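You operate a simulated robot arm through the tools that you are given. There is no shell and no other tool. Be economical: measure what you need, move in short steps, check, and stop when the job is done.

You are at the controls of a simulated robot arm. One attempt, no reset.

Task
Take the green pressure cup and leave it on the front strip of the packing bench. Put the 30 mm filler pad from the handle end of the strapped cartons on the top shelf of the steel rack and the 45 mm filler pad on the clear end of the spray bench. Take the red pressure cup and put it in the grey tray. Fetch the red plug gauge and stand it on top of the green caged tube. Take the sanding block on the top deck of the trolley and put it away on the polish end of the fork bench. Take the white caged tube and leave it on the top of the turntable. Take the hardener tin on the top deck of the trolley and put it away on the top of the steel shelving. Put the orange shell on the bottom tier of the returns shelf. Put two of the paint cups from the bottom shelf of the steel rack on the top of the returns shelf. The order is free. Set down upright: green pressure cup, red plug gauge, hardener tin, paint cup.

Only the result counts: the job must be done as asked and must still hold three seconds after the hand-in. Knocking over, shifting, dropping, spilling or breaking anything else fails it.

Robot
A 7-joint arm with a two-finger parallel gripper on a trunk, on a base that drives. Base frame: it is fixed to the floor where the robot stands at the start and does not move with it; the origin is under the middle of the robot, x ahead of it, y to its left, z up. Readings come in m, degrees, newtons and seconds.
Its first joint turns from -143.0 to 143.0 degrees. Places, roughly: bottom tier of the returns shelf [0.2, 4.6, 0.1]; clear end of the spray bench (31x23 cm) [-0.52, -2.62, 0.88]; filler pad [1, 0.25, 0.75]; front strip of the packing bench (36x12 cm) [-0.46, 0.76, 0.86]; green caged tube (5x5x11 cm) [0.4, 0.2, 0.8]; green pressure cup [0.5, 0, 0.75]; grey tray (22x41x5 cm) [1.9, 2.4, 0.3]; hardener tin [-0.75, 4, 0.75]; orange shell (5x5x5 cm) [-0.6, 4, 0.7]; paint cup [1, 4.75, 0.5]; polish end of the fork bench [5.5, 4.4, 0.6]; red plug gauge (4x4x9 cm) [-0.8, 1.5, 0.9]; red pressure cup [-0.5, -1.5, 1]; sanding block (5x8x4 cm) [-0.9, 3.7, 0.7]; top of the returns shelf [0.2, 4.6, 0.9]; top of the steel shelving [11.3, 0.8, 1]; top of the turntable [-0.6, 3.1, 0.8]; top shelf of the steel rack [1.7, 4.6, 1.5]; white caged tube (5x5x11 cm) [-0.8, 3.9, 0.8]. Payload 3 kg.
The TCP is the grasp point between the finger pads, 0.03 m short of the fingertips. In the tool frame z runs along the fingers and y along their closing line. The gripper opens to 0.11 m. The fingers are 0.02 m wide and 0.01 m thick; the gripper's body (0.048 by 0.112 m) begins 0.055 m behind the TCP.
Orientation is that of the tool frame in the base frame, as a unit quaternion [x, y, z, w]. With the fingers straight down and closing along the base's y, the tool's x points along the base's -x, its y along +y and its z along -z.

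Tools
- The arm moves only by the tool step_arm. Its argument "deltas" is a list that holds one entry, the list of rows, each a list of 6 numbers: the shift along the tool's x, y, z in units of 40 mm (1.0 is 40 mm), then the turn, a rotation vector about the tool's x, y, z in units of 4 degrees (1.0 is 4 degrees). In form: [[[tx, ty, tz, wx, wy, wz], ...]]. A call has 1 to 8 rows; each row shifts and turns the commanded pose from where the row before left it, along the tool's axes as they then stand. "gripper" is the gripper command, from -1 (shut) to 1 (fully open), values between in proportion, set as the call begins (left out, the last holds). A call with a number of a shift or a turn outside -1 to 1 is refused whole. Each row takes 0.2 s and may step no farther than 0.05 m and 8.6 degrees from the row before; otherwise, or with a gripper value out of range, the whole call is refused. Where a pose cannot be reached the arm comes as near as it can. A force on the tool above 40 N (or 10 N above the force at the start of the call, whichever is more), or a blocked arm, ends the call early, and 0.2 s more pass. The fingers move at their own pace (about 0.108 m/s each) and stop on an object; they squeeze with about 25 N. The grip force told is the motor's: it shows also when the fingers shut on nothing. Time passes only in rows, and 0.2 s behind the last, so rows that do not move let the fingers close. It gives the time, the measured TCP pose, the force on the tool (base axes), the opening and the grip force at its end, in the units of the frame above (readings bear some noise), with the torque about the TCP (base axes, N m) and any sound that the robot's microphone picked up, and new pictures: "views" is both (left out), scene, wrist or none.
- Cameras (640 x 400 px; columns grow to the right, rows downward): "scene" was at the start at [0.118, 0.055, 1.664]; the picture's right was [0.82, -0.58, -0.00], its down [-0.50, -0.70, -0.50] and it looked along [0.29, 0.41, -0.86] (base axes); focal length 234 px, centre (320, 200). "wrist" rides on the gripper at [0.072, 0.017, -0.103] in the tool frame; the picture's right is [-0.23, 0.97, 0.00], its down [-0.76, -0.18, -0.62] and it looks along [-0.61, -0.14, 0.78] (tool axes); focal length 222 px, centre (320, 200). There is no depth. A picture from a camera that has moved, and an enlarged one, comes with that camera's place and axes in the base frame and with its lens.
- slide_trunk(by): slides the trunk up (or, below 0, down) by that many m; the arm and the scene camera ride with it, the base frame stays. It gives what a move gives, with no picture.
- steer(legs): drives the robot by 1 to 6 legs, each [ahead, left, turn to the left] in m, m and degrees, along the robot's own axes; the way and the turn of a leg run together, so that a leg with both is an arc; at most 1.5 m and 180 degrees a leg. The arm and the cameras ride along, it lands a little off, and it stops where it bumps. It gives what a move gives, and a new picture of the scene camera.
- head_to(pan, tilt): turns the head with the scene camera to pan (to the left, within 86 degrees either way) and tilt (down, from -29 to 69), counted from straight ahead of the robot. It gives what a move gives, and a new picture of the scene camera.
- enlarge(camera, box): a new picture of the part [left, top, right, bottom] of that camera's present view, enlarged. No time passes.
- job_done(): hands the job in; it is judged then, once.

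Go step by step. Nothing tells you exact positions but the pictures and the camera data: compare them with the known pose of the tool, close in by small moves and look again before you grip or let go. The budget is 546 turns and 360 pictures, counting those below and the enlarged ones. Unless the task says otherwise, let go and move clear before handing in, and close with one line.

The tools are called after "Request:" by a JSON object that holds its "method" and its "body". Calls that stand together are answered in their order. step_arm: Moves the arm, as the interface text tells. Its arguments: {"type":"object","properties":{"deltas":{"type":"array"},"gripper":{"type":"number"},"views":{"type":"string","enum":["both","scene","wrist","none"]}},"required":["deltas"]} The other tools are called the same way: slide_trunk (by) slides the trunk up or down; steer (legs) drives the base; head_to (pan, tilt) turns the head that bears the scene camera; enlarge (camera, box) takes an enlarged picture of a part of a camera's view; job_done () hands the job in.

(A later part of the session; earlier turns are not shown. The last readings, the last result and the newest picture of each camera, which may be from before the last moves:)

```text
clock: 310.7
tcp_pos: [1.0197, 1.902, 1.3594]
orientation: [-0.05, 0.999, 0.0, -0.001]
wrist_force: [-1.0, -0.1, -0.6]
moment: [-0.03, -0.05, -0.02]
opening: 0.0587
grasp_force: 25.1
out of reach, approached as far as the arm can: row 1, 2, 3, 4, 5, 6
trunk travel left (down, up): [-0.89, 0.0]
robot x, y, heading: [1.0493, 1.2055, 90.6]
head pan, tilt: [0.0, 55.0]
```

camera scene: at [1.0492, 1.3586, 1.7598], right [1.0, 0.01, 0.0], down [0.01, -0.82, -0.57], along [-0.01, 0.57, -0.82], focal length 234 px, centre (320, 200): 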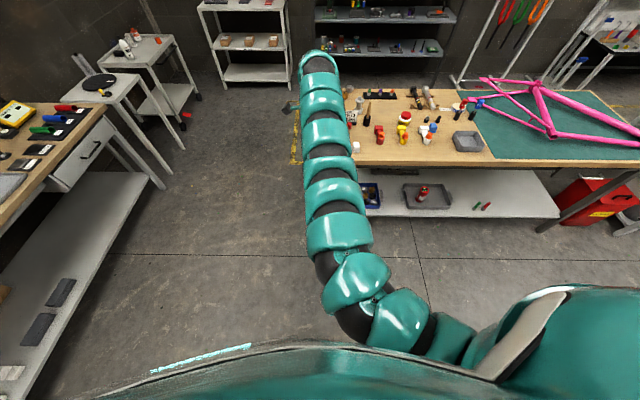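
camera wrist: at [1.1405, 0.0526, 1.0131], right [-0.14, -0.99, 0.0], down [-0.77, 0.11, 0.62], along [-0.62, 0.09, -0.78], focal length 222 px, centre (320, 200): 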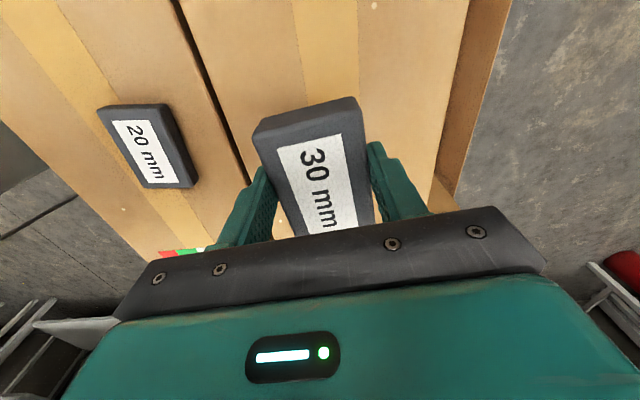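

The tool-down pose tops out at about 1.38 m, so I'll tilt the gripper forward for this one. First turning the tool back to its lateral-closing yaw.

Request:
{"method": "step_arm", "body": {"deltas": [[[0, 0.3, 0.6, 0, 0, -1], [0, 0.3, 0.6, 0, 0, -1], [0, 0, 0.4, 0, 0, -1], [0, 0, 0, 0, 0, -1], [0, 0, 0, 0, 0, -1], [0, 0, 0, 0, 0, -1], [0, 0, 0, 0, 0, -1], [0, 0, 0, 0, 0, -1]]], "views": "none"}}

Request:
{"method": "step_arm", "body": {"deltas": [[[0, 0, 0, 0, 0, -1], [0, 0, 0, 0, 0, -1], [0, 0, 0, 0, 0, -1], [0, 0, 0, 0, 0, -1], [0, 0, 0, 0, 0, -1], [0, 0, 0, 0, 0, -1], [0, 0, 0, 0, 0, -1], [0, 0, 0, 0, 0, -1]]], "views": "none"}}

Request:
{"method": "step_arm", "body": {"deltas": [[[0, 0, 0, 0, 0, -1], [0, 0, 0, 0, 0, -1], [0, 0, 0, 0, 0, -1], [0, 0, 0, 0, 0, -1], [0, 0, 0, 0, 0, -1], [0, 0, 0, 0, 0, 0]]], "views": "wrist"}}

```text
clock: 312.5
tcp_pos: [1.0146, 1.9263, 1.2975]
orientation: [-0.324, 0.946, 0.0, -0.001]
wrist_force: [0.5, -0.1, 0.0]
moment: [-0.01, 0.04, 0.0]
opening: 0.0583
grasp_force: 25.2
trunk travel left (down, up): [-0.89, 0.0]
robot x, y, heading: [1.0485, 1.2086, 90.9]
head pan, tilt: [0.0, 55.0]
```

```text
clock: 314.3
tcp_pos: [1.0148, 1.9263, 1.2977]
orientation: [-0.572, 0.82, -0.001, 0.0]
wrist_force: [0.3, -0.4, -0.4]
moment: [-0.01, 0.01, -0.01]
opening: 0.0585
grasp_force: 25.1
trunk travel left (down, up): [-0.89, 0.0]
robot x, y, heading: [1.0538, 1.2029, 90.5]
head pan, tilt: [0.0, 55.0]
```

```text
clock: 315.7
tcp_pos: [1.0144, 1.9259, 1.2967]
orientation: [-0.705, 0.709, -0.001, -0.001]
wrist_force: [0.3, -0.1, 0.5]
moment: [0.0, -0.04, -0.01]
opening: 0.0587
grasp_force: 24.9
trunk travel left (down, up): [-0.89, 0.0]
robot x, y, heading: [1.0505, 1.2056, 90.8]
head pan, tilt: [0.0, 55.0]
camera wrist: at [0.9973, 1.855, 1.4012], right [-0.97, 0.23, 0.0], down [0.18, 0.76, 0.62], along [0.14, 0.6, -0.78], focal length 222 px, centre (320, 200)
```

wrist: 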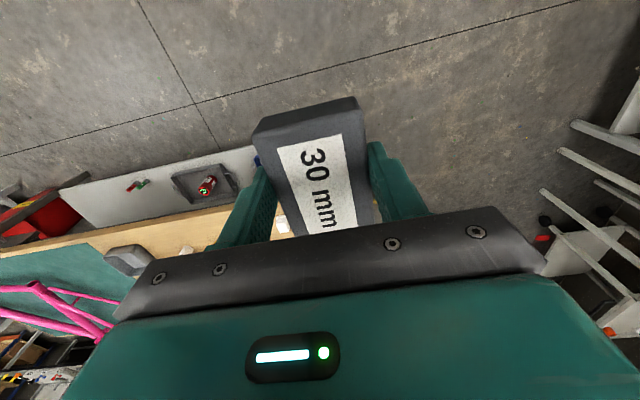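

Pitching the tool forward.

Request:
{"method": "step_arm", "body": {"deltas": [[[0, 0, 0, 0, -1, 0], [0, 0, 0, 0, -1, 0], [0, 0, 0, 0, -1, 0], [0, 0, 0, 0, -1, 0], [0, 0, 0, 0, -1, 0], [0, 0, 0, 0, -1, 0], [0, 0, 0, 0, -1, 0], [0, 0, 0, 0, -1, 0]]], "views": "none"}}

Request:
{"method": "step_arm", "body": {"deltas": [[[0, 0, 0, 0, -1, 0], [0, 0, 0, 0, -1, 0], [0, 0, 0, 0, -1, 0], [0, 0, 0, 0, -1, 0], [0, 0, 0, 0, -1, 0], [0, 0, 0, 0, -1, 0], [0, 0, 0, 0, -1, 0]]], "views": "wrist"}}

```text
clock: 317.5
tcp_pos: [1.0137, 1.9308, 1.298]
orientation: [-0.678, 0.682, 0.194, 0.194]
wrist_force: [0.8, -0.6, -1.2]
moment: [0.01, 0.0, 0.0]
opening: 0.0585
grasp_force: 25.4
out of reach, approached as far as the arm can: row 5
trunk travel left (down, up): [-0.89, 0.0]
robot x, y, heading: [1.0521, 1.2059, 90.9]
head pan, tilt: [0.0, 55.0]
```

```text
clock: 319.1
tcp_pos: [1.0124, 1.9315, 1.2979]
orientation: [-0.61, 0.615, 0.353, 0.354]
wrist_force: [-0.2, 0.5, -0.1]
moment: [0.0, -0.03, -0.01]
opening: 0.0584
grasp_force: 25.1
trunk travel left (down, up): [-0.89, 0.0]
robot x, y, heading: [1.0509, 1.207, 90.4]
head pan, tilt: [0.0, 55.0]
camera wrist: at [0.9951, 1.8062, 1.2872], right [-0.97, 0.12, 0.2], down [0.18, -0.16, 0.97], along [0.15, 0.98, 0.13], focal length 222 px, centre (320, 200)
```

wrist: 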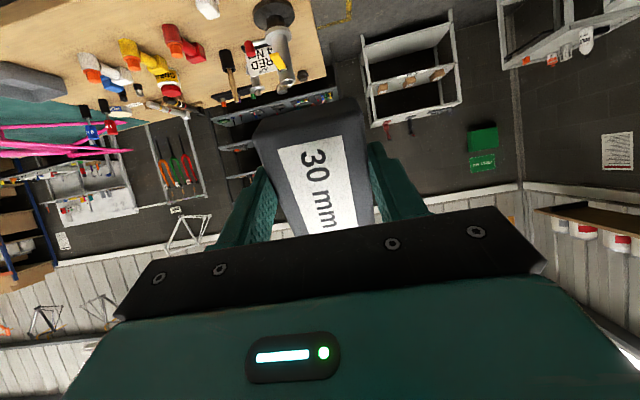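

Tilted 60°. Now raising straight up.

Request:
{"method": "step_arm", "body": {"deltas": [[[-0.8, 0, -0.46, 0, 0, 0], [-0.8, 0, -0.46, 0, 0, 0], [-0.8, 0, -0.46, 0, 0, 0], [-0.8, 0, -0.46, 0, 0, 0], [-0.8, 0, -0.46, 0, 0, 0], [-0.8, 0, -0.46, 0, 0, 0], [-0.8, 0, -0.46, 0, 0, 0], [-0.8, 0, -0.46, 0, 0, 0]]], "views": "none"}}

```text
clock: 320.9
tcp_pos: [1.0114, 1.9294, 1.5982]
orientation: [-0.612, 0.614, 0.352, 0.354]
wrist_force: [-0.2, -0.9, -0.1]
moment: [-0.01, 0.03, -0.01]
opening: 0.0588
grasp_force: 24.8
trunk travel left (down, up): [-0.89, 0.0]
robot x, y, heading: [1.0528, 1.2063, 90.8]
head pan, tilt: [0.0, 55.0]
```

Reached 1.6 m. Driving to the steel rack: left, then up the aisle past the table.

Request:
{"method": "steer", "body": {"legs": [[0, 0.68, -0.8], [1.2, 0, 0], [1.1, 0, 0]]}}

Request:
{"method": "head_to", "body": {"pan": -40, "tilt": 25}}

```text
clock: 335.4
tcp_pos: [0.3488, 4.1941, 1.5972]
orientation: [-0.604, 0.622, 0.347, 0.357]
wrist_force: [0.0, 0.7, 0.0]
moment: [-0.04, 0.03, 0.03]
opening: 0.0585
grasp_force: 25.4
trunk travel left (down, up): [-0.89, 0.0]
robot x, y, heading: [0.3678, 3.4697, 89.4]
head pan, tilt: [0.0, 55.0]
camera scene: at [0.3707, 3.6207, 1.7597], right [1.0, -0.01, 0.0], down [-0.01, -0.82, -0.57], along [0.01, 0.57, -0.82], focal length 234 px, centre (320, 200)
```

scene: 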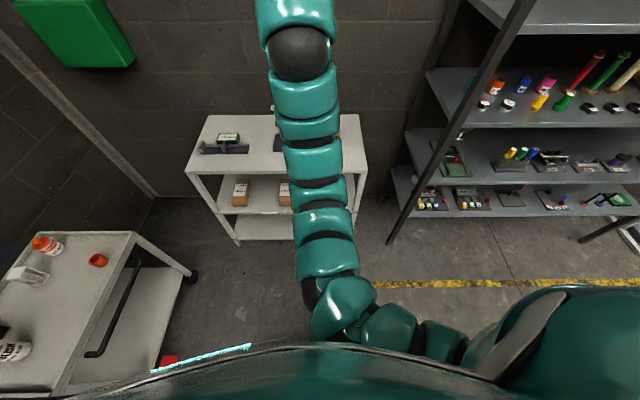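

```text
clock: 336.5
tcp_pos: [0.349, 4.1924, 1.5979]
orientation: [-0.603, 0.622, 0.347, 0.358]
wrist_force: [0.0, 0.0, 1.0]
moment: [-0.02, 0.0, 0.0]
opening: 0.0584
grasp_force: 24.4
trunk travel left (down, up): [-0.89, 0.0]
robot x, y, heading: [0.3696, 3.4676, 89.6]
head pan, tilt: [-40.0, 25.0]
camera scene: at [0.4299, 3.6184, 1.8037], right [0.76, -0.65, 0.0], down [-0.28, -0.32, -0.91], along [0.59, 0.69, -0.42], focal length 234 px, centre (320, 200)
```

scene: 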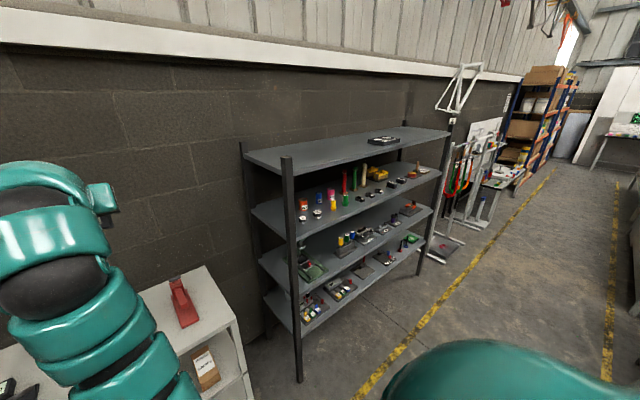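

The top shelf is mostly bare (one black plate near x 1.83). I'll aim for about (1.32, 4.5). Moving in front of it.

Request:
{"method": "steer", "body": {"legs": [[0, -0.97, 0.4]]}}

Request:
{"method": "head_to", "body": {"pan": 0, "tilt": 15}}

Request:
{"method": "enlarge", "body": {"camera": "wrist", "box": [0, 0, 640, 400]}}

```text
clock: 341.5
tcp_pos: [1.3158, 4.1834, 1.596]
orientation: [-0.604, 0.622, 0.347, 0.357]
wrist_force: [-0.9, -0.1, 0.4]
moment: [-0.04, 0.01, 0.0]
opening: 0.0586
grasp_force: 24.8
trunk travel left (down, up): [-0.89, 0.0]
robot x, y, heading: [1.3399, 3.4577, 89.3]
head pan, tilt: [-40.0, 25.0]
camera scene: at [1.3983, 3.6087, 1.8038], right [0.76, -0.65, 0.0], down [-0.27, -0.32, -0.91], along [0.59, 0.69, -0.42], focal length 234 px, centre (320, 200)
```

scene: 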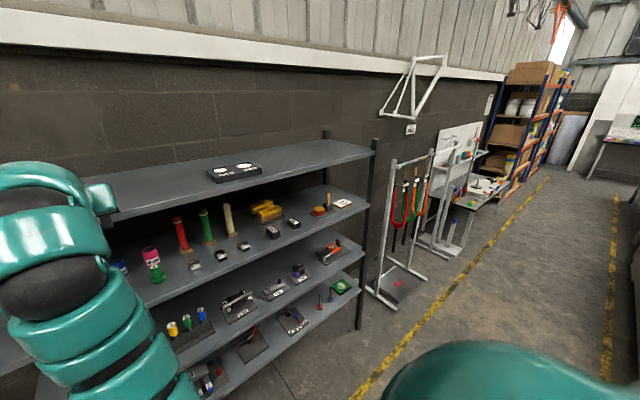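

```text
clock: 342.6
tcp_pos: [1.3145, 4.1831, 1.5967]
orientation: [-0.603, 0.622, 0.347, 0.358]
wrist_force: [0.2, -0.4, -1.0]
moment: [0.03, 0.0, -0.02]
opening: 0.0585
grasp_force: 24.7
trunk travel left (down, up): [-0.89, 0.0]
robot x, y, heading: [1.3382, 3.4572, 89.6]
head pan, tilt: [0.0, 15.0]
camera scene: at [1.3391, 3.6321, 1.82], right [1.0, -0.01, 0.0], down [0.0, -0.26, -0.97], along [0.01, 0.97, -0.26], focal length 234 px, centre (320, 200)
```

scene: 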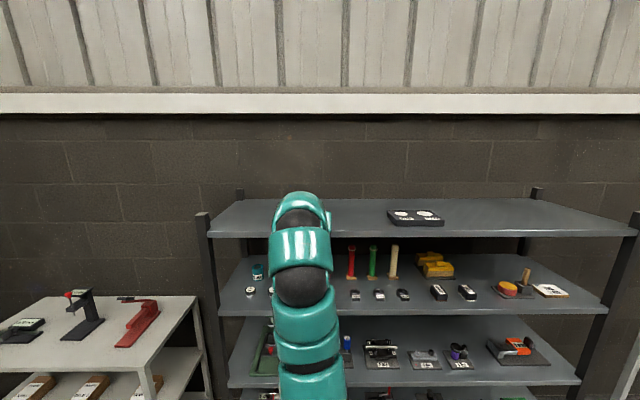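

```text
1.00 times, centred on (320, 200) of wrist (not enlarged: the box is as wide or as high as the picture)
camera zoom: at [1.2952, 4.0592, 1.5862], right [-0.97, 0.14, 0.2], down [0.17, -0.16, 0.97], along [0.17, 0.98, 0.13], focal length 222 px, centre (320, 200)
```

zoom: 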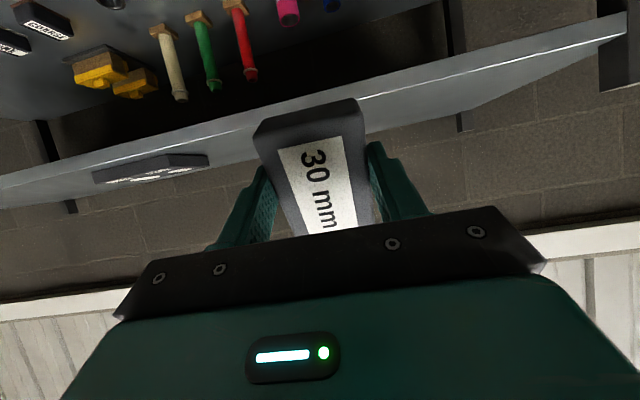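

Clear spot ahead. Raising a touch and driving in over the shelf.

Request:
{"method": "step_arm", "body": {"deltas": [[[-0.5, 0, -0.29, 0, 0, 0]]], "views": "none"}}

Request:
{"method": "steer", "body": {"legs": [[0.3, 0, 0]]}}

Request:
{"method": "enlarge", "body": {"camera": "wrist", "box": [0, 0, 640, 400]}}

```text
clock: 343.0
tcp_pos: [1.3144, 4.1826, 1.6224]
orientation: [-0.604, 0.621, 0.348, 0.358]
wrist_force: [-0.1, -0.3, -0.5]
moment: [0.01, 0.0, 0.02]
opening: 0.0586
grasp_force: 25.3
trunk travel left (down, up): [-0.89, 0.0]
robot x, y, heading: [1.3373, 3.4584, 89.9]
head pan, tilt: [0.0, 15.0]
```

```text
clock: 345.0
tcp_pos: [1.3196, 4.4816, 1.6216]
orientation: [-0.604, 0.621, 0.348, 0.357]
wrist_force: [0.2, 0.7, 0.0]
moment: [-0.02, -0.01, 0.01]
opening: 0.0585
grasp_force: 24.7
trunk travel left (down, up): [-0.89, 0.0]
robot x, y, heading: [1.3408, 3.7564, 89.4]
head pan, tilt: [0.0, 15.0]
camera scene: at [1.3418, 3.931, 1.8199], right [1.0, -0.01, 0.0], down [0.0, -0.26, -0.97], along [0.01, 0.97, -0.26], focal length 234 px, centre (320, 200)
```

scene: 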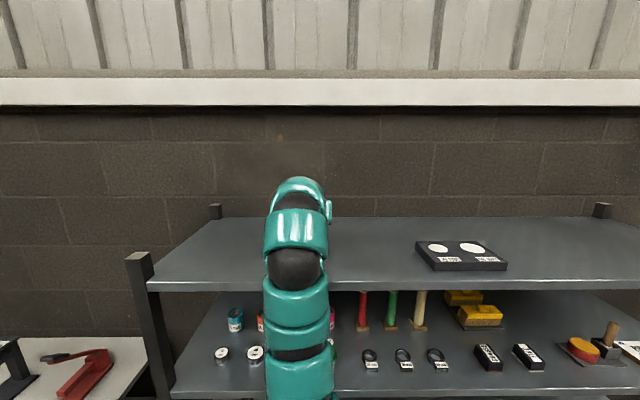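

```text
1.00 times, centred on (320, 200) of wrist (not enlarged: the box is as wide or as high as the picture)
camera zoom: at [1.2984, 4.3578, 1.6104], right [-0.97, 0.14, 0.2], down [0.17, -0.16, 0.97], along [0.17, 0.98, 0.13], focal length 222 px, centre (320, 200)
```

zoom: 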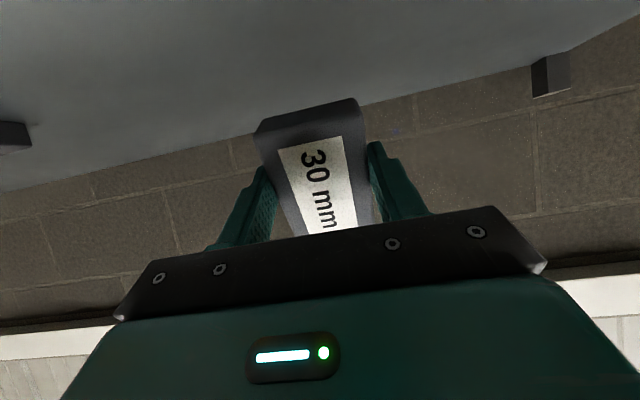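

The shelf's front edge works out at about y 4.43, z 1.47, so I'll go 8 cm deeper and lower gently.

Request:
{"method": "steer", "body": {"legs": [[0.085, 0, 0]]}}

Request:
{"method": "step_arm", "body": {"deltas": [[[0.35, 0, 0.2, 0, 0, 0], [0.4, 0, 0.23, 0, 0, 0], [0.35, 0, 0.2, 0, 0, 0]]], "views": "wrist"}}

```text
clock: 346.1
tcp_pos: [1.3179, 4.5666, 1.6204]
orientation: [-0.605, 0.62, 0.349, 0.357]
wrist_force: [0.2, -0.4, -1.2]
moment: [-0.01, -0.05, 0.02]
opening: 0.0585
grasp_force: 24.6
trunk travel left (down, up): [-0.89, 0.0]
robot x, y, heading: [1.3432, 3.8366, 89.4]
head pan, tilt: [0.0, 15.0]
camera scene: at [1.3422, 4.0161, 1.8198], right [1.0, -0.01, 0.0], down [0.0, -0.26, -0.97], along [0.01, 0.97, -0.26], focal length 234 px, centre (320, 200)
```

scene: 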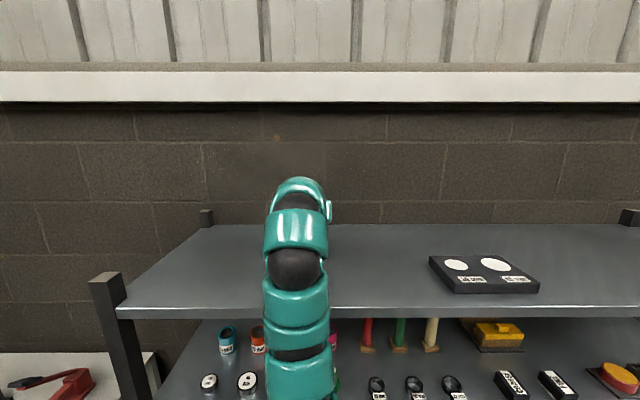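

```text
clock: 346.9
tcp_pos: [1.3188, 4.5646, 1.5691]
orientation: [-0.605, 0.621, 0.348, 0.357]
wrist_force: [0.3, 0.4, -0.1]
moment: [-0.01, -0.02, -0.04]
opening: 0.0586
grasp_force: 24.8
trunk travel left (down, up): [-0.89, 0.0]
robot x, y, heading: [1.3408, 3.8444, 89.7]
head pan, tilt: [0.0, 15.0]
camera wrist: at [1.2988, 4.4399, 1.5585], right [-0.97, 0.14, 0.2], down [0.17, -0.16, 0.97], along [0.17, 0.98, 0.13], focal length 222 px, centre (320, 200)
```

wrist: 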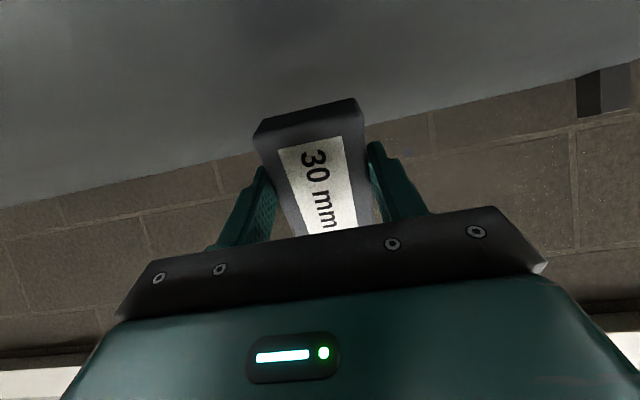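

Request:
{"method": "step_arm", "body": {"deltas": [[[0.17, 0, 0.1, 0, 0, 0], [0.17, 0, 0.1, 0, 0, 0]]], "views": "none"}}

Request:
{"method": "step_arm", "body": {"deltas": [[[0.1, 0, 0.06, 0, 0, 0]]], "views": "none"}}

Request:
{"method": "step_arm", "body": {"deltas": [[[0.1, 0, 0.06, 0, 0, 0]]], "views": "wrist"}}

```text
clock: 347.5
tcp_pos: [1.3181, 4.5648, 1.5536]
orientation: [-0.605, 0.62, 0.349, 0.357]
wrist_force: [-1.4, -0.9, 0.5]
moment: [-0.02, 0.01, 0.01]
opening: 0.0588
grasp_force: 24.9
trunk travel left (down, up): [-0.89, 0.0]
robot x, y, heading: [1.3412, 3.8391, 89.5]
head pan, tilt: [0.0, 15.0]
```

```text
clock: 347.9
tcp_pos: [1.3182, 4.5642, 1.5502]
orientation: [-0.605, 0.62, 0.349, 0.357]
wrist_force: [0.1, 0.2, 0.2]
moment: [0.02, -0.04, -0.02]
opening: 0.0583
grasp_force: 25.0
trunk travel left (down, up): [-0.89, 0.0]
robot x, y, heading: [1.3421, 3.8425, 89.7]
head pan, tilt: [0.0, 15.0]
```

```text
clock: 348.3
tcp_pos: [1.3179, 4.5638, 1.5477]
orientation: [-0.603, 0.619, 0.352, 0.359]
wrist_force: [-0.8, 9.9, 28.2]
moment: [0.87, -0.12, 0.05]
opening: 0.0583
grasp_force: 25.4
trunk travel left (down, up): [-0.89, 0.0]
robot x, y, heading: [1.3443, 3.8384, 89.5]
head pan, tilt: [0.0, 15.0]
camera wrist: at [1.2984, 4.439, 1.5372], right [-0.97, 0.14, 0.2], down [0.18, -0.17, 0.97], along [0.17, 0.98, 0.14], focal length 222 px, centre (320, 200)
```

wrist: 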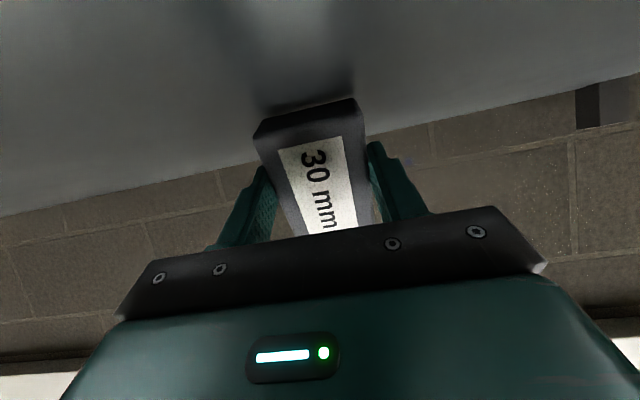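

Contact with the shelf (≈1.50). Relieving the pressure and releasing.

Request:
{"method": "step_arm", "body": {"deltas": [[[-0.05, 0, -0.03, 0, 0, 0], [0, 0, 0, 0, 0, 0]]], "views": "none"}}

Request:
{"method": "step_arm", "body": {"deltas": [[[0, 0, 0, 0, 0, 0], [0, 0, 0, 0, 0, 0], [0, 0, 0, 0, 0, 0]]], "gripper": 1, "views": "wrist"}}

```text
clock: 348.9
tcp_pos: [1.3186, 4.5622, 1.5482]
orientation: [-0.605, 0.62, 0.349, 0.357]
wrist_force: [-0.9, 3.9, 24.3]
moment: [0.5, 0.05, 0.05]
opening: 0.0588
grasp_force: 25.1
trunk travel left (down, up): [-0.89, 0.0]
robot x, y, heading: [1.3389, 3.8394, 89.7]
head pan, tilt: [0.0, 15.0]
```

```text
clock: 349.7
tcp_pos: [1.3183, 4.5646, 1.5468]
orientation: [-0.605, 0.621, 0.348, 0.357]
wrist_force: [-0.5, -0.3, -0.7]
moment: [-0.03, 0.0, 0.0]
opening: 0.1098
grasp_force: 0.1
trunk travel left (down, up): [-0.89, 0.0]
robot x, y, heading: [1.3444, 3.8382, 89.6]
head pan, tilt: [0.0, 15.0]
camera wrist: at [1.2985, 4.4407, 1.5364], right [-0.97, 0.14, 0.2], down [0.17, -0.16, 0.97], along [0.17, 0.98, 0.13], focal length 222 px, centre (320, 200)
```

wrist: 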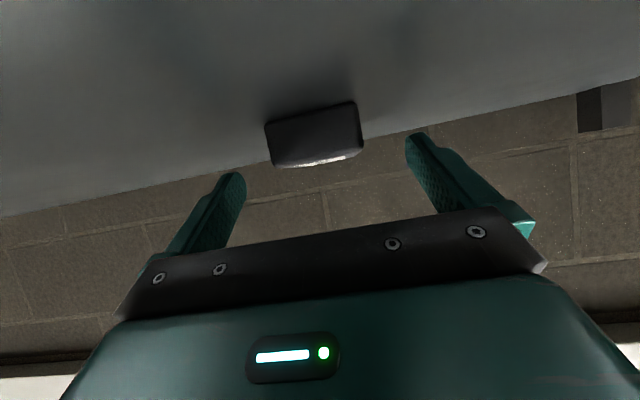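

The pad lies flat on the shelf. Rising and backing out.

Request:
{"method": "step_arm", "body": {"deltas": [[[-0.5, 0, -0.3, 0, 0, 0], [-0.7, 0, -0.4, 0, 0, 0], [-0.7, 0, -0.4, 0, 0, 0]]], "views": "none"}}

Request:
{"method": "steer", "body": {"legs": [[-0.45, 0, 0]]}}

```text
clock: 350.5
tcp_pos: [1.3167, 4.5632, 1.6368]
orientation: [-0.605, 0.621, 0.348, 0.358]
wrist_force: [-0.1, -0.4, 0.8]
moment: [-0.03, 0.02, 0.04]
opening: 0.1101
grasp_force: 0.0
trunk travel left (down, up): [-0.89, 0.0]
robot x, y, heading: [1.3431, 3.8401, 89.2]
head pan, tilt: [0.0, 15.0]
```

```text
clock: 353.2
tcp_pos: [1.3119, 4.1169, 1.6372]
orientation: [-0.606, 0.619, 0.35, 0.357]
wrist_force: [0.1, 0.0, 0.4]
moment: [-0.04, 0.01, -0.02]
opening: 0.11
grasp_force: 0.1
trunk travel left (down, up): [-0.89, 0.0]
robot x, y, heading: [1.3411, 3.3929, 89.9]
head pan, tilt: [0.0, 15.0]
camera scene: at [1.339, 3.5662, 1.8201], right [1.0, 0.0, 0.0], down [0.0, -0.26, -0.97], along [0.0, 0.97, -0.26], focal length 234 px, centre (320, 200)
```

scene: 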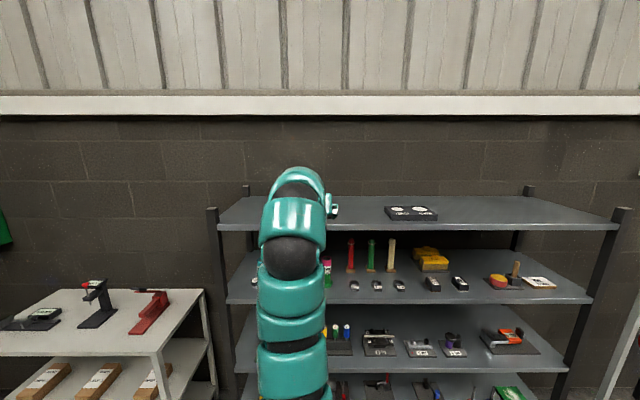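

Next, the paint cups on the bottom shelf. Lowering the trunk to look in.

Request:
{"method": "slide_trunk", "body": {"by": -0.4}}

Request:
{"method": "slide_trunk", "body": {"by": -0.4}}

Request:
{"method": "head_to", "body": {"pan": 15, "tilt": 20}}

```text
clock: 357.1
tcp_pos: [1.3121, 4.1168, 1.2365]
orientation: [-0.606, 0.619, 0.35, 0.356]
wrist_force: [-0.9, 0.3, -0.1]
moment: [0.02, 0.05, -0.03]
opening: 0.11
grasp_force: 0.1
trunk travel left (down, up): [-0.49, 0.4]
robot x, y, heading: [1.3383, 3.3929, 90.0]
head pan, tilt: [0.0, 15.0]
```

```text
clock: 360.9
tcp_pos: [1.3124, 4.1169, 0.8356]
orientation: [-0.606, 0.619, 0.35, 0.356]
wrist_force: [-0.2, 0.1, -0.2]
moment: [0.01, -0.01, 0.01]
opening: 0.1102
grasp_force: 0.1
trunk travel left (down, up): [-0.09, 0.8]
robot x, y, heading: [1.3405, 3.3937, 89.5]
head pan, tilt: [0.0, 15.0]
```

```text
clock: 361.7
tcp_pos: [1.3128, 4.117, 0.8359]
orientation: [-0.606, 0.619, 0.35, 0.356]
wrist_force: [-0.6, -0.3, -0.7]
moment: [0.03, 0.0, -0.01]
opening: 0.1099
grasp_force: 0.0
trunk travel left (down, up): [-0.09, 0.8]
robot x, y, heading: [1.3408, 3.3915, 89.7]
head pan, tilt: [15.0, 20.0]
camera scene: at [1.3149, 3.5634, 1.0119], right [0.97, 0.26, 0.0], down [0.09, -0.33, -0.94], along [-0.24, 0.91, -0.34], focal length 234 px, centre (320, 200)
```

scene: 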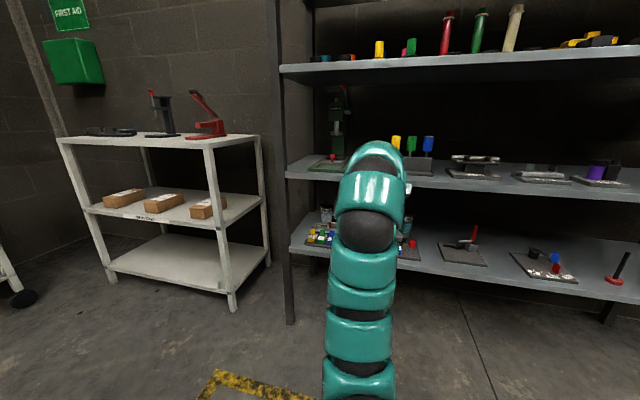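

Request:
{"method": "enlarge", "body": {"camera": "scene", "box": [280, 140, 440, 270]}}

Request:
{"method": "enlarge", "body": {"camera": "wrist", "box": [0, 0, 640, 400]}}

Request:
{"method": "enlarge", "body": {"camera": "scene", "box": [40, 80, 280, 320]}}

```text
3.08 times, centred on (360, 205) of scene
camera zoom: at [1.3149, 3.5634, 1.0119], right [0.97, 0.26, 0.0], down [0.09, -0.33, -0.94], along [-0.24, 0.91, -0.34], focal length 722 px, centre (197, 185)
```

zoom: 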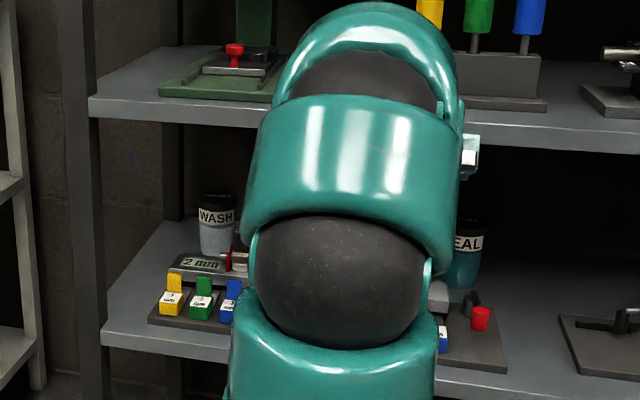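

```text
1.00 times, centred on (320, 200) of wrist (not enlarged: the box is as wide or as high as the picture)
camera zoom: at [1.2927, 3.9918, 0.8259], right [-0.97, 0.13, 0.2], down [0.17, -0.16, 0.97], along [0.16, 0.98, 0.13], focal length 222 px, centre (320, 200)
```

zoom: 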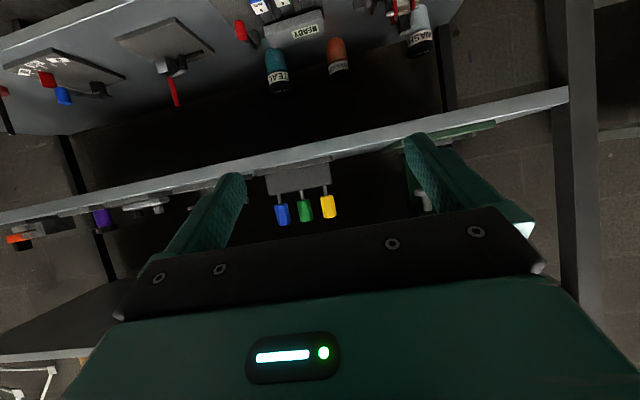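

```text
1.67 times, centred on (160, 200) of scene
camera zoom: at [1.3149, 3.5634, 1.0119], right [0.97, 0.26, 0.0], down [0.09, -0.33, -0.94], along [-0.24, 0.91, -0.34], focal length 391 px, centre (587, 200)
```

zoom: 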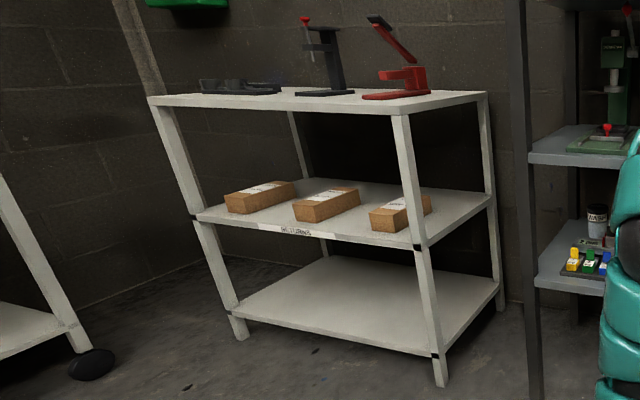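

Three cups stand at the back of the bottom shelf: teal (≈1.45), an orange/brown one (≈1.27) and WASH (≈1.05). Lowering further to view them with the wrist camera.

Request:
{"method": "slide_trunk", "body": {"by": -0.09}}

Request:
{"method": "step_arm", "body": {"deltas": [[[0.8, 0, 0.46, 0, 0, 0], [0.8, 0, 0.46, 0, 0, 0], [0.8, 0, 0.46, 0, 0, 0], [0.5, 0, 0.29, 0, 0, 0]]]}}

Request:
{"method": "enlarge", "body": {"camera": "wrist", "box": [150, 0, 550, 200]}}

```text
clock: 362.9
tcp_pos: [1.3123, 4.1159, 0.7459]
orientation: [-0.606, 0.62, 0.349, 0.357]
wrist_force: [0.9, 0.0, 0.1]
moment: [0.0, -0.02, 0.01]
opening: 0.1099
grasp_force: 0.0
trunk travel left (down, up): [0.0, 0.89]
robot x, y, heading: [1.3407, 3.3904, 89.6]
head pan, tilt: [15.0, 20.0]
```

```text
clock: 363.9
tcp_pos: [1.3122, 4.116, 0.6114]
orientation: [-0.605, 0.62, 0.35, 0.357]
wrist_force: [-0.2, 0.0, 0.2]
moment: [-0.02, -0.01, -0.02]
opening: 0.1099
grasp_force: 0.1
trunk travel left (down, up): [0.0, 0.89]
robot x, y, heading: [1.3395, 3.3945, 89.6]
head pan, tilt: [15.0, 20.0]
camera scene: at [1.3147, 3.5632, 0.9219], right [0.97, 0.26, 0.0], down [0.09, -0.33, -0.94], along [-0.24, 0.91, -0.34], focal length 234 px, centre (320, 200)
camera wrist: at [1.2925, 3.9919, 0.601], right [-0.97, 0.14, 0.2], down [0.18, -0.16, 0.97], along [0.16, 0.98, 0.13], focal length 222 px, centre (320, 200)
```

scene: 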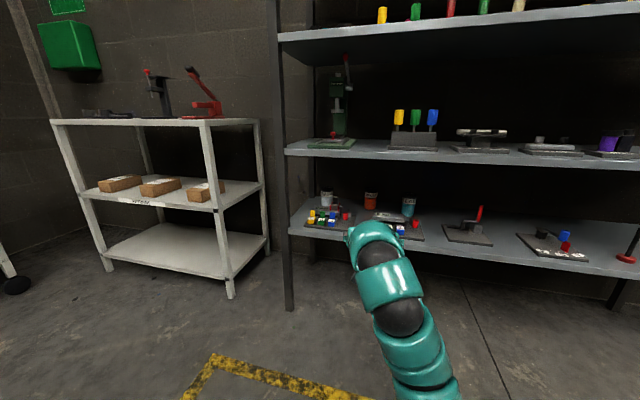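
wrist: 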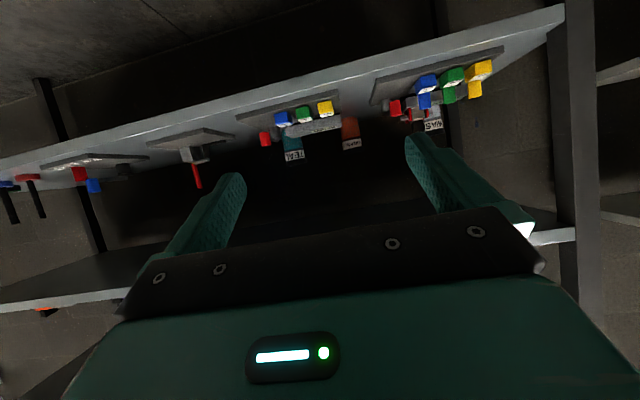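

```text
1.60 times, centred on (350, 100) of wrist
camera zoom: at [1.2925, 3.9919, 0.601], right [-0.97, 0.14, 0.2], down [0.18, -0.16, 0.97], along [0.16, 0.98, 0.13], focal length 355 px, centre (272, 360)
```

zoom: 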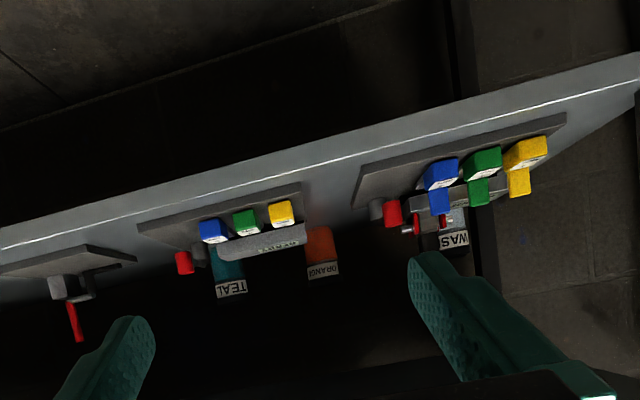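

The scene camera now sees all three. Enlarging for positions.

Request:
{"method": "enlarge", "body": {"camera": "scene", "box": [290, 170, 450, 250]}}

```text
4.00 times, centred on (370, 210) of scene
camera zoom: at [1.3147, 3.5632, 0.9219], right [0.97, 0.26, 0.0], down [0.09, -0.33, -0.94], along [-0.24, 0.91, -0.34], focal length 938 px, centre (120, 160)
```

zoom: 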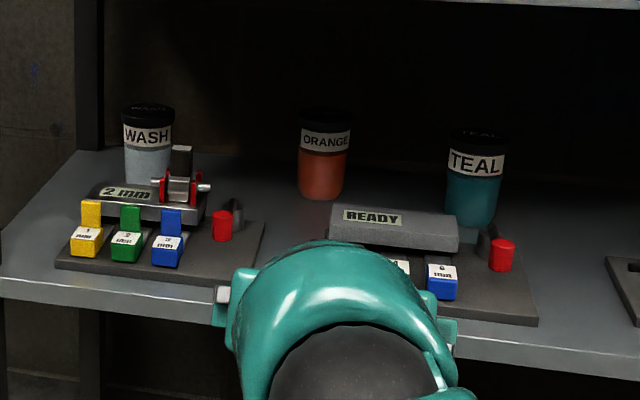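

Orange cup at about (1.275, 4.755), teal at about (1.46, 4.705), shelf at 0.46, cup tops 0.567. Setting the tool height and lateral line for the orange one.

Request:
{"method": "step_arm", "body": {"deltas": [[[0, 0.92, 0, 0, 0, 0], [0.7, 0, 0.41, 0, 0, 0], [0.7, 0, 0.41, 0, 0, 0], [-0.31, 0, 0.54, 0, 0, 0], [-0.31, 0, 0.54, 0, 0, 0], [0, 0, 0, 0, 0, 0]]], "gripper": 0.6, "views": "wrist"}}

```text
clock: 365.3
tcp_pos: [1.2756, 4.1675, 0.5477]
orientation: [-0.606, 0.619, 0.35, 0.357]
wrist_force: [0.1, -0.4, 1.1]
moment: [0.01, 0.01, 0.02]
opening: 0.0879
grasp_force: 0.0
trunk travel left (down, up): [0.0, 0.89]
robot x, y, heading: [1.3379, 3.3907, 89.9]
head pan, tilt: [15.0, 20.0]
camera wrist: at [1.2568, 4.0433, 0.5366], right [-0.97, 0.13, 0.2], down [0.17, -0.16, 0.97], along [0.16, 0.98, 0.13], focal length 222 px, centre (320, 200)
```

wrist: 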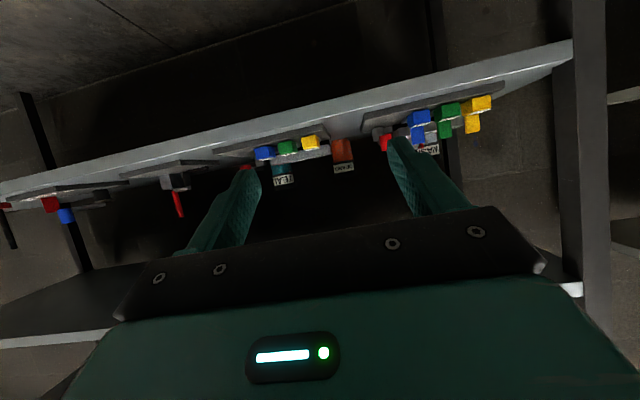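

Request:
{"method": "steer", "body": {"legs": [[0.35, 0, 0]]}}

Request:
{"method": "enlarge", "body": {"camera": "wrist", "box": [0, 0, 640, 400]}}

```text
clock: 367.6
tcp_pos: [1.2762, 4.516, 0.5477]
orientation: [-0.606, 0.619, 0.35, 0.356]
wrist_force: [-0.1, -0.5, -0.6]
moment: [-0.02, 0.04, -0.01]
opening: 0.0875
grasp_force: 0.2
trunk travel left (down, up): [0.0, 0.89]
robot x, y, heading: [1.3404, 3.7422, 89.9]
head pan, tilt: [15.0, 20.0]
camera scene: at [1.3155, 3.912, 0.9219], right [0.97, 0.26, 0.0], down [0.09, -0.33, -0.94], along [-0.24, 0.91, -0.34], focal length 234 px, centre (320, 200)
```

scene: 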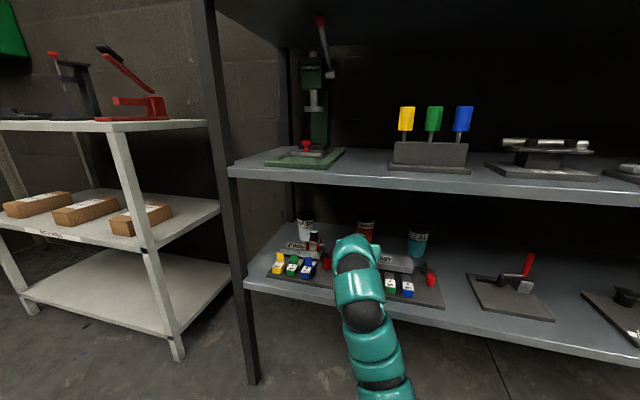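

```text
1.00 times, centred on (320, 200) of wrist (not enlarged: the box is as wide or as high as the picture)
camera zoom: at [1.2568, 4.3917, 0.5369], right [-0.97, 0.13, 0.2], down [0.18, -0.16, 0.97], along [0.16, 0.98, 0.13], focal length 222 px, centre (320, 200)
```

zoom: 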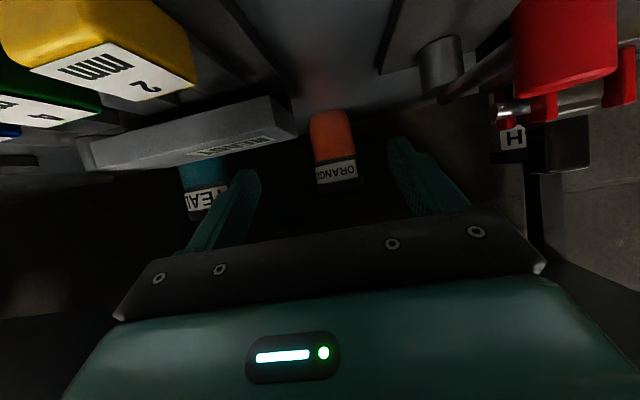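

Request:
{"method": "steer", "body": {"legs": [[0.15, 0, 0]]}}

Request:
{"method": "enlarge", "body": {"camera": "wrist", "box": [0, 0, 640, 400]}}

```text
clock: 368.9
tcp_pos: [1.2744, 4.6668, 0.5471]
orientation: [-0.607, 0.618, 0.35, 0.357]
wrist_force: [-0.4, 0.5, 0.0]
moment: [0.0, 0.01, -0.04]
opening: 0.0882
grasp_force: 0.1
trunk travel left (down, up): [0.0, 0.89]
robot x, y, heading: [1.3398, 3.8932, 90.2]
head pan, tilt: [15.0, 20.0]
camera scene: at [1.3151, 4.0631, 0.9219], right [0.97, 0.26, 0.0], down [0.09, -0.33, -0.94], along [-0.24, 0.91, -0.34], focal length 234 px, centre (320, 200)
```

scene: 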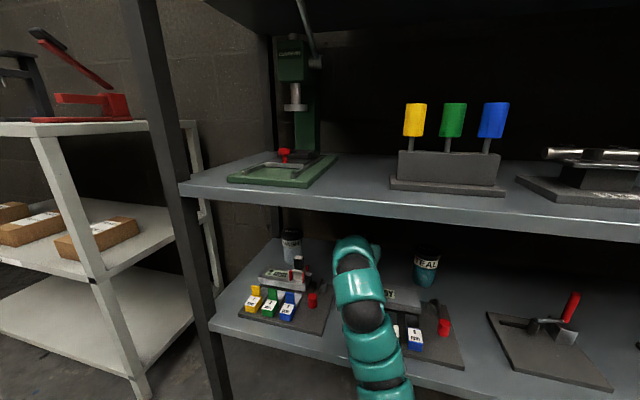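

```text
1.00 times, centred on (320, 200) of wrist (not enlarged: the box is as wide or as high as the picture)
camera zoom: at [1.2549, 4.5427, 0.5369], right [-0.97, 0.13, 0.2], down [0.18, -0.16, 0.97], along [0.16, 0.98, 0.13], focal length 222 px, centre (320, 200)
```

zoom: 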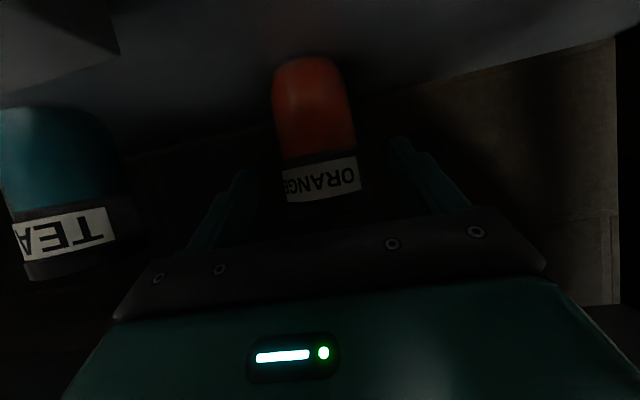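

Request:
{"method": "steer", "body": {"legs": [[0.075, -0.004, 0]]}}

Request:
{"method": "step_arm", "body": {"deltas": [[[0, 0, 0, 0, 0, 0]]], "views": "wrist"}}

```text
clock: 369.8
tcp_pos: [1.2706, 4.6707, 0.5585]
orientation: [-0.608, 0.611, 0.359, 0.358]
wrist_force: [0.4, -0.6, 0.4]
moment: [-0.03, 0.05, 0.04]
opening: 0.0883
grasp_force: 0.0
trunk travel left (down, up): [0.0, 0.89]
robot x, y, heading: [1.3434, 3.8996, 89.6]
head pan, tilt: [15.0, 20.0]
stopped in leg 1: the robot was blocked; the commanded pose is now the measured one
camera scene: at [1.3182, 4.0694, 0.9237], right [0.97, 0.26, 0.0], down [0.09, -0.32, -0.94], along [-0.24, 0.91, -0.34], focal length 234 px, centre (320, 200)
```

scene: 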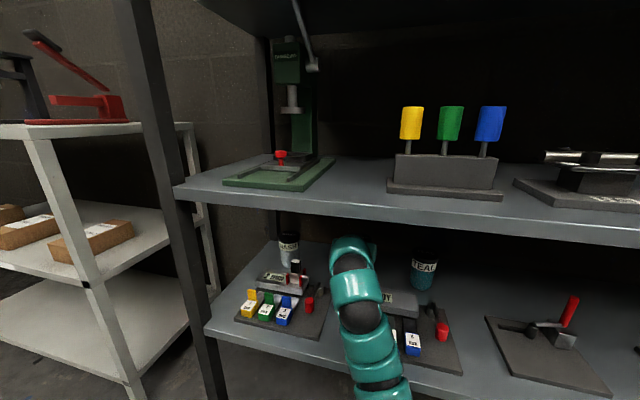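

```text
clock: 370.2
tcp_pos: [1.2703, 4.6725, 0.5594]
orientation: [-0.608, 0.611, 0.358, 0.358]
wrist_force: [0.0, 0.0, -0.4]
moment: [-0.01, 0.02, 0.0]
opening: 0.0883
grasp_force: 0.1
trunk travel left (down, up): [0.0, 0.89]
robot x, y, heading: [1.3422, 3.9048, 89.7]
head pan, tilt: [15.0, 20.0]
camera wrist: at [1.2524, 4.5475, 0.5451], right [-0.97, 0.12, 0.2], down [0.18, -0.17, 0.97], along [0.15, 0.98, 0.15], focal length 222 px, centre (320, 200)
```

wrist: 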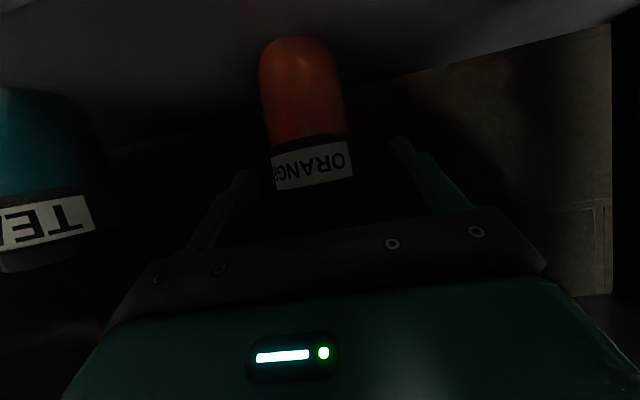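

The arm's underside met the shelf's front edge (robot pitched up slightly). Backing out and raising the shoulder so the forearm comes in level.

Request:
{"method": "steer", "body": {"legs": [[-0.35, 0, 0]]}}

Request:
{"method": "enlarge", "body": {"camera": "scene", "box": [220, 200, 480, 360]}}

```text
clock: 372.4
tcp_pos: [1.2728, 4.3304, 0.548]
orientation: [-0.608, 0.615, 0.354, 0.357]
wrist_force: [0.5, -0.7, -0.6]
moment: [0.0, 0.01, -0.01]
opening: 0.0881
grasp_force: 0.0
trunk travel left (down, up): [0.0, 0.89]
robot x, y, heading: [1.3373, 3.563, 89.2]
head pan, tilt: [15.0, 20.0]
camera scene: at [1.3167, 3.731, 0.9219], right [0.97, 0.25, 0.0], down [0.09, -0.33, -0.94], along [-0.23, 0.91, -0.34], focal length 234 px, centre (320, 200)
```

scene: 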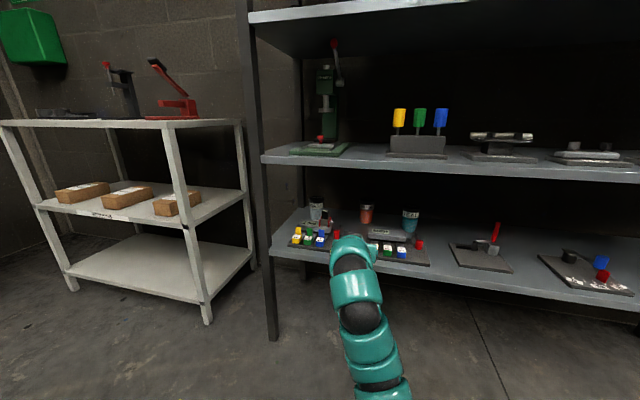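

```text
2.46 times, centred on (350, 280) of scene
camera zoom: at [1.3167, 3.731, 0.9219], right [0.97, 0.25, 0.0], down [0.09, -0.33, -0.94], along [-0.23, 0.91, -0.34], focal length 577 px, centre (246, 3)
```

zoom: 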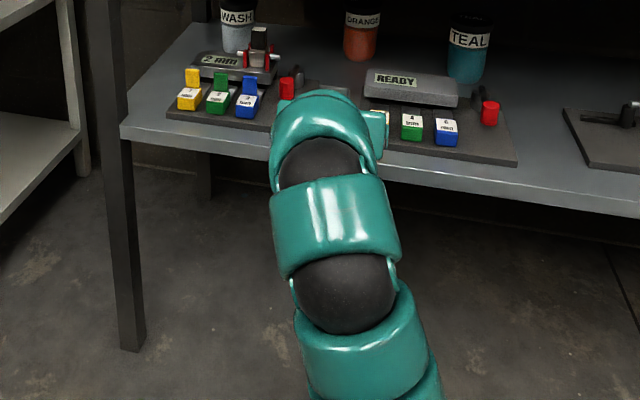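

Request:
{"method": "steer", "body": {"legs": [[-0.12, 0, 0.5]]}}

Request:
{"method": "slide_trunk", "body": {"by": 0.18}}

Request:
{"method": "step_arm", "body": {"deltas": [[[0.8, 0, 0.46, 0, 0, 0], [0.8, 0, 0.46, 0, 0, 0], [0.8, 0, 0.46, 0, 0, 0], [0.8, 0, 0.46, 0, 0, 0], [0.6, 0, 0.35, 0, 0, 0], [0, 0, 0, 0, 0, 0]]], "views": "scene"}}

```text
clock: 373.6
tcp_pos: [1.2661, 4.2096, 0.5479]
orientation: [-0.611, 0.612, 0.355, 0.354]
wrist_force: [-0.7, -0.2, 0.3]
moment: [0.01, 0.0, 0.04]
opening: 0.088
grasp_force: 0.1
trunk travel left (down, up): [0.0, 0.89]
robot x, y, heading: [1.3415, 3.4418, 90.0]
head pan, tilt: [15.0, 20.0]
camera scene: at [1.3146, 3.6096, 0.9219], right [0.97, 0.26, 0.0], down [0.09, -0.33, -0.94], along [-0.24, 0.91, -0.34], focal length 234 px, centre (320, 200)
```

scene: 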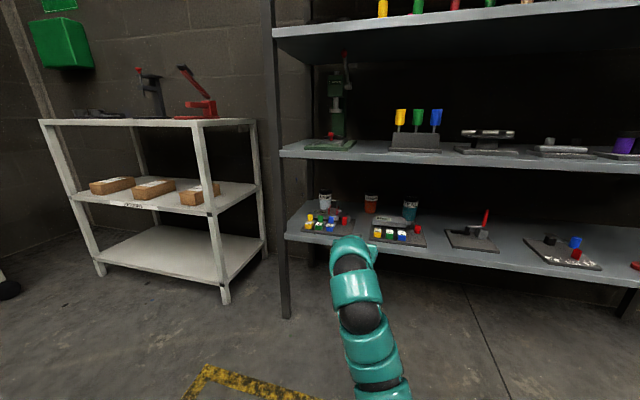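

```text
clock: 375.6
tcp_pos: [1.2647, 4.2087, 0.7276]
orientation: [-0.611, 0.613, 0.354, 0.355]
wrist_force: [-0.2, -0.5, -1.1]
moment: [0.0, 0.02, -0.01]
opening: 0.0881
grasp_force: 0.1
trunk travel left (down, up): [-0.18, 0.71]
robot x, y, heading: [1.3391, 3.4377, 89.8]
head pan, tilt: [15.0, 20.0]
```

```text
clock: 377.1
tcp_pos: [1.2666, 4.2096, 0.5512]
orientation: [-0.611, 0.613, 0.354, 0.355]
wrist_force: [-0.9, 0.2, 0.2]
moment: [0.0, 0.0, -0.01]
opening: 0.0881
grasp_force: 0.1
trunk travel left (down, up): [-0.18, 0.71]
robot x, y, heading: [1.3381, 3.4396, 90.1]
head pan, tilt: [15.0, 20.0]
camera scene: at [1.3146, 3.6096, 1.1019], right [0.97, 0.26, 0.0], down [0.09, -0.33, -0.94], along [-0.24, 0.91, -0.34], focal length 234 px, centre (320, 200)
```

scene: 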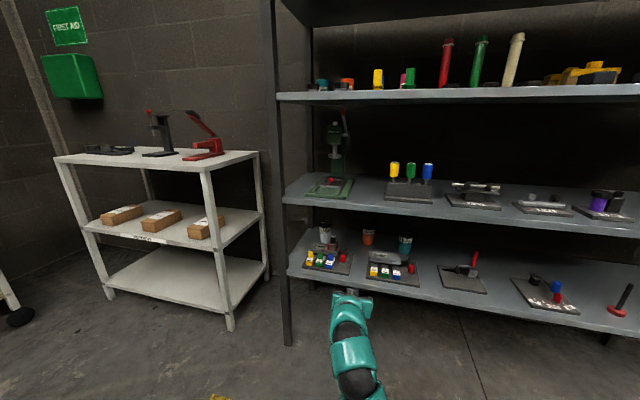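

Request:
{"method": "steer", "body": {"legs": [[0.35, -0.012, 0]]}}

Request:
{"method": "head_to", "body": {"pan": 15, "tilt": 45}}

```text
clock: 379.3
tcp_pos: [1.2835, 4.5569, 0.5516]
orientation: [-0.61, 0.614, 0.353, 0.356]
wrist_force: [0.3, -0.6, 0.0]
moment: [0.02, 0.01, 0.02]
opening: 0.0878
grasp_force: 0.1
trunk travel left (down, up): [-0.18, 0.71]
robot x, y, heading: [1.3509, 3.7848, 89.6]
head pan, tilt: [15.0, 20.0]
camera scene: at [1.3282, 3.956, 1.1019], right [0.97, 0.26, 0.0], down [0.09, -0.33, -0.94], along [-0.24, 0.91, -0.34], focal length 234 px, centre (320, 200)
```

scene: 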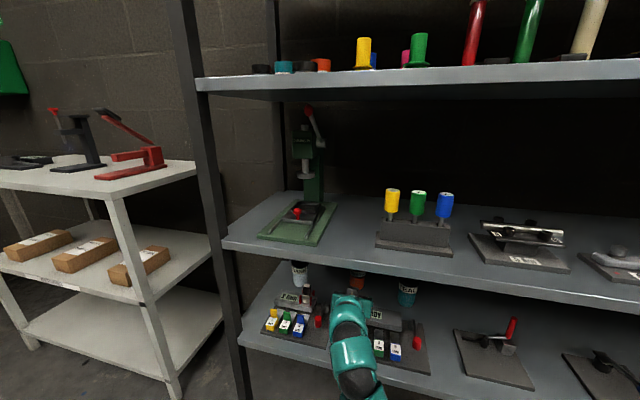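

```text
clock: 380.2
tcp_pos: [1.2812, 4.556, 0.5517]
orientation: [-0.609, 0.614, 0.354, 0.356]
wrist_force: [-0.5, 0.3, 0.5]
moment: [0.0, 0.0, 0.02]
opening: 0.0878
grasp_force: 0.0
trunk travel left (down, up): [-0.18, 0.71]
robot x, y, heading: [1.3529, 3.7851, 89.8]
head pan, tilt: [15.0, 45.0]
camera scene: at [1.3312, 3.9447, 1.0633], right [0.97, 0.26, 0.0], down [0.18, -0.68, -0.71], along [-0.18, 0.68, -0.71], focal length 234 px, centre (320, 200)
```

scene: 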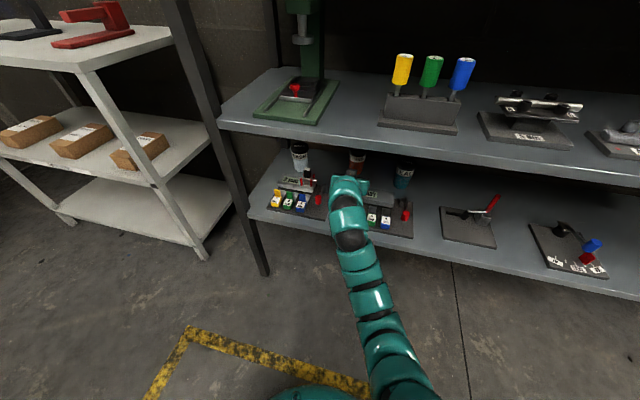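

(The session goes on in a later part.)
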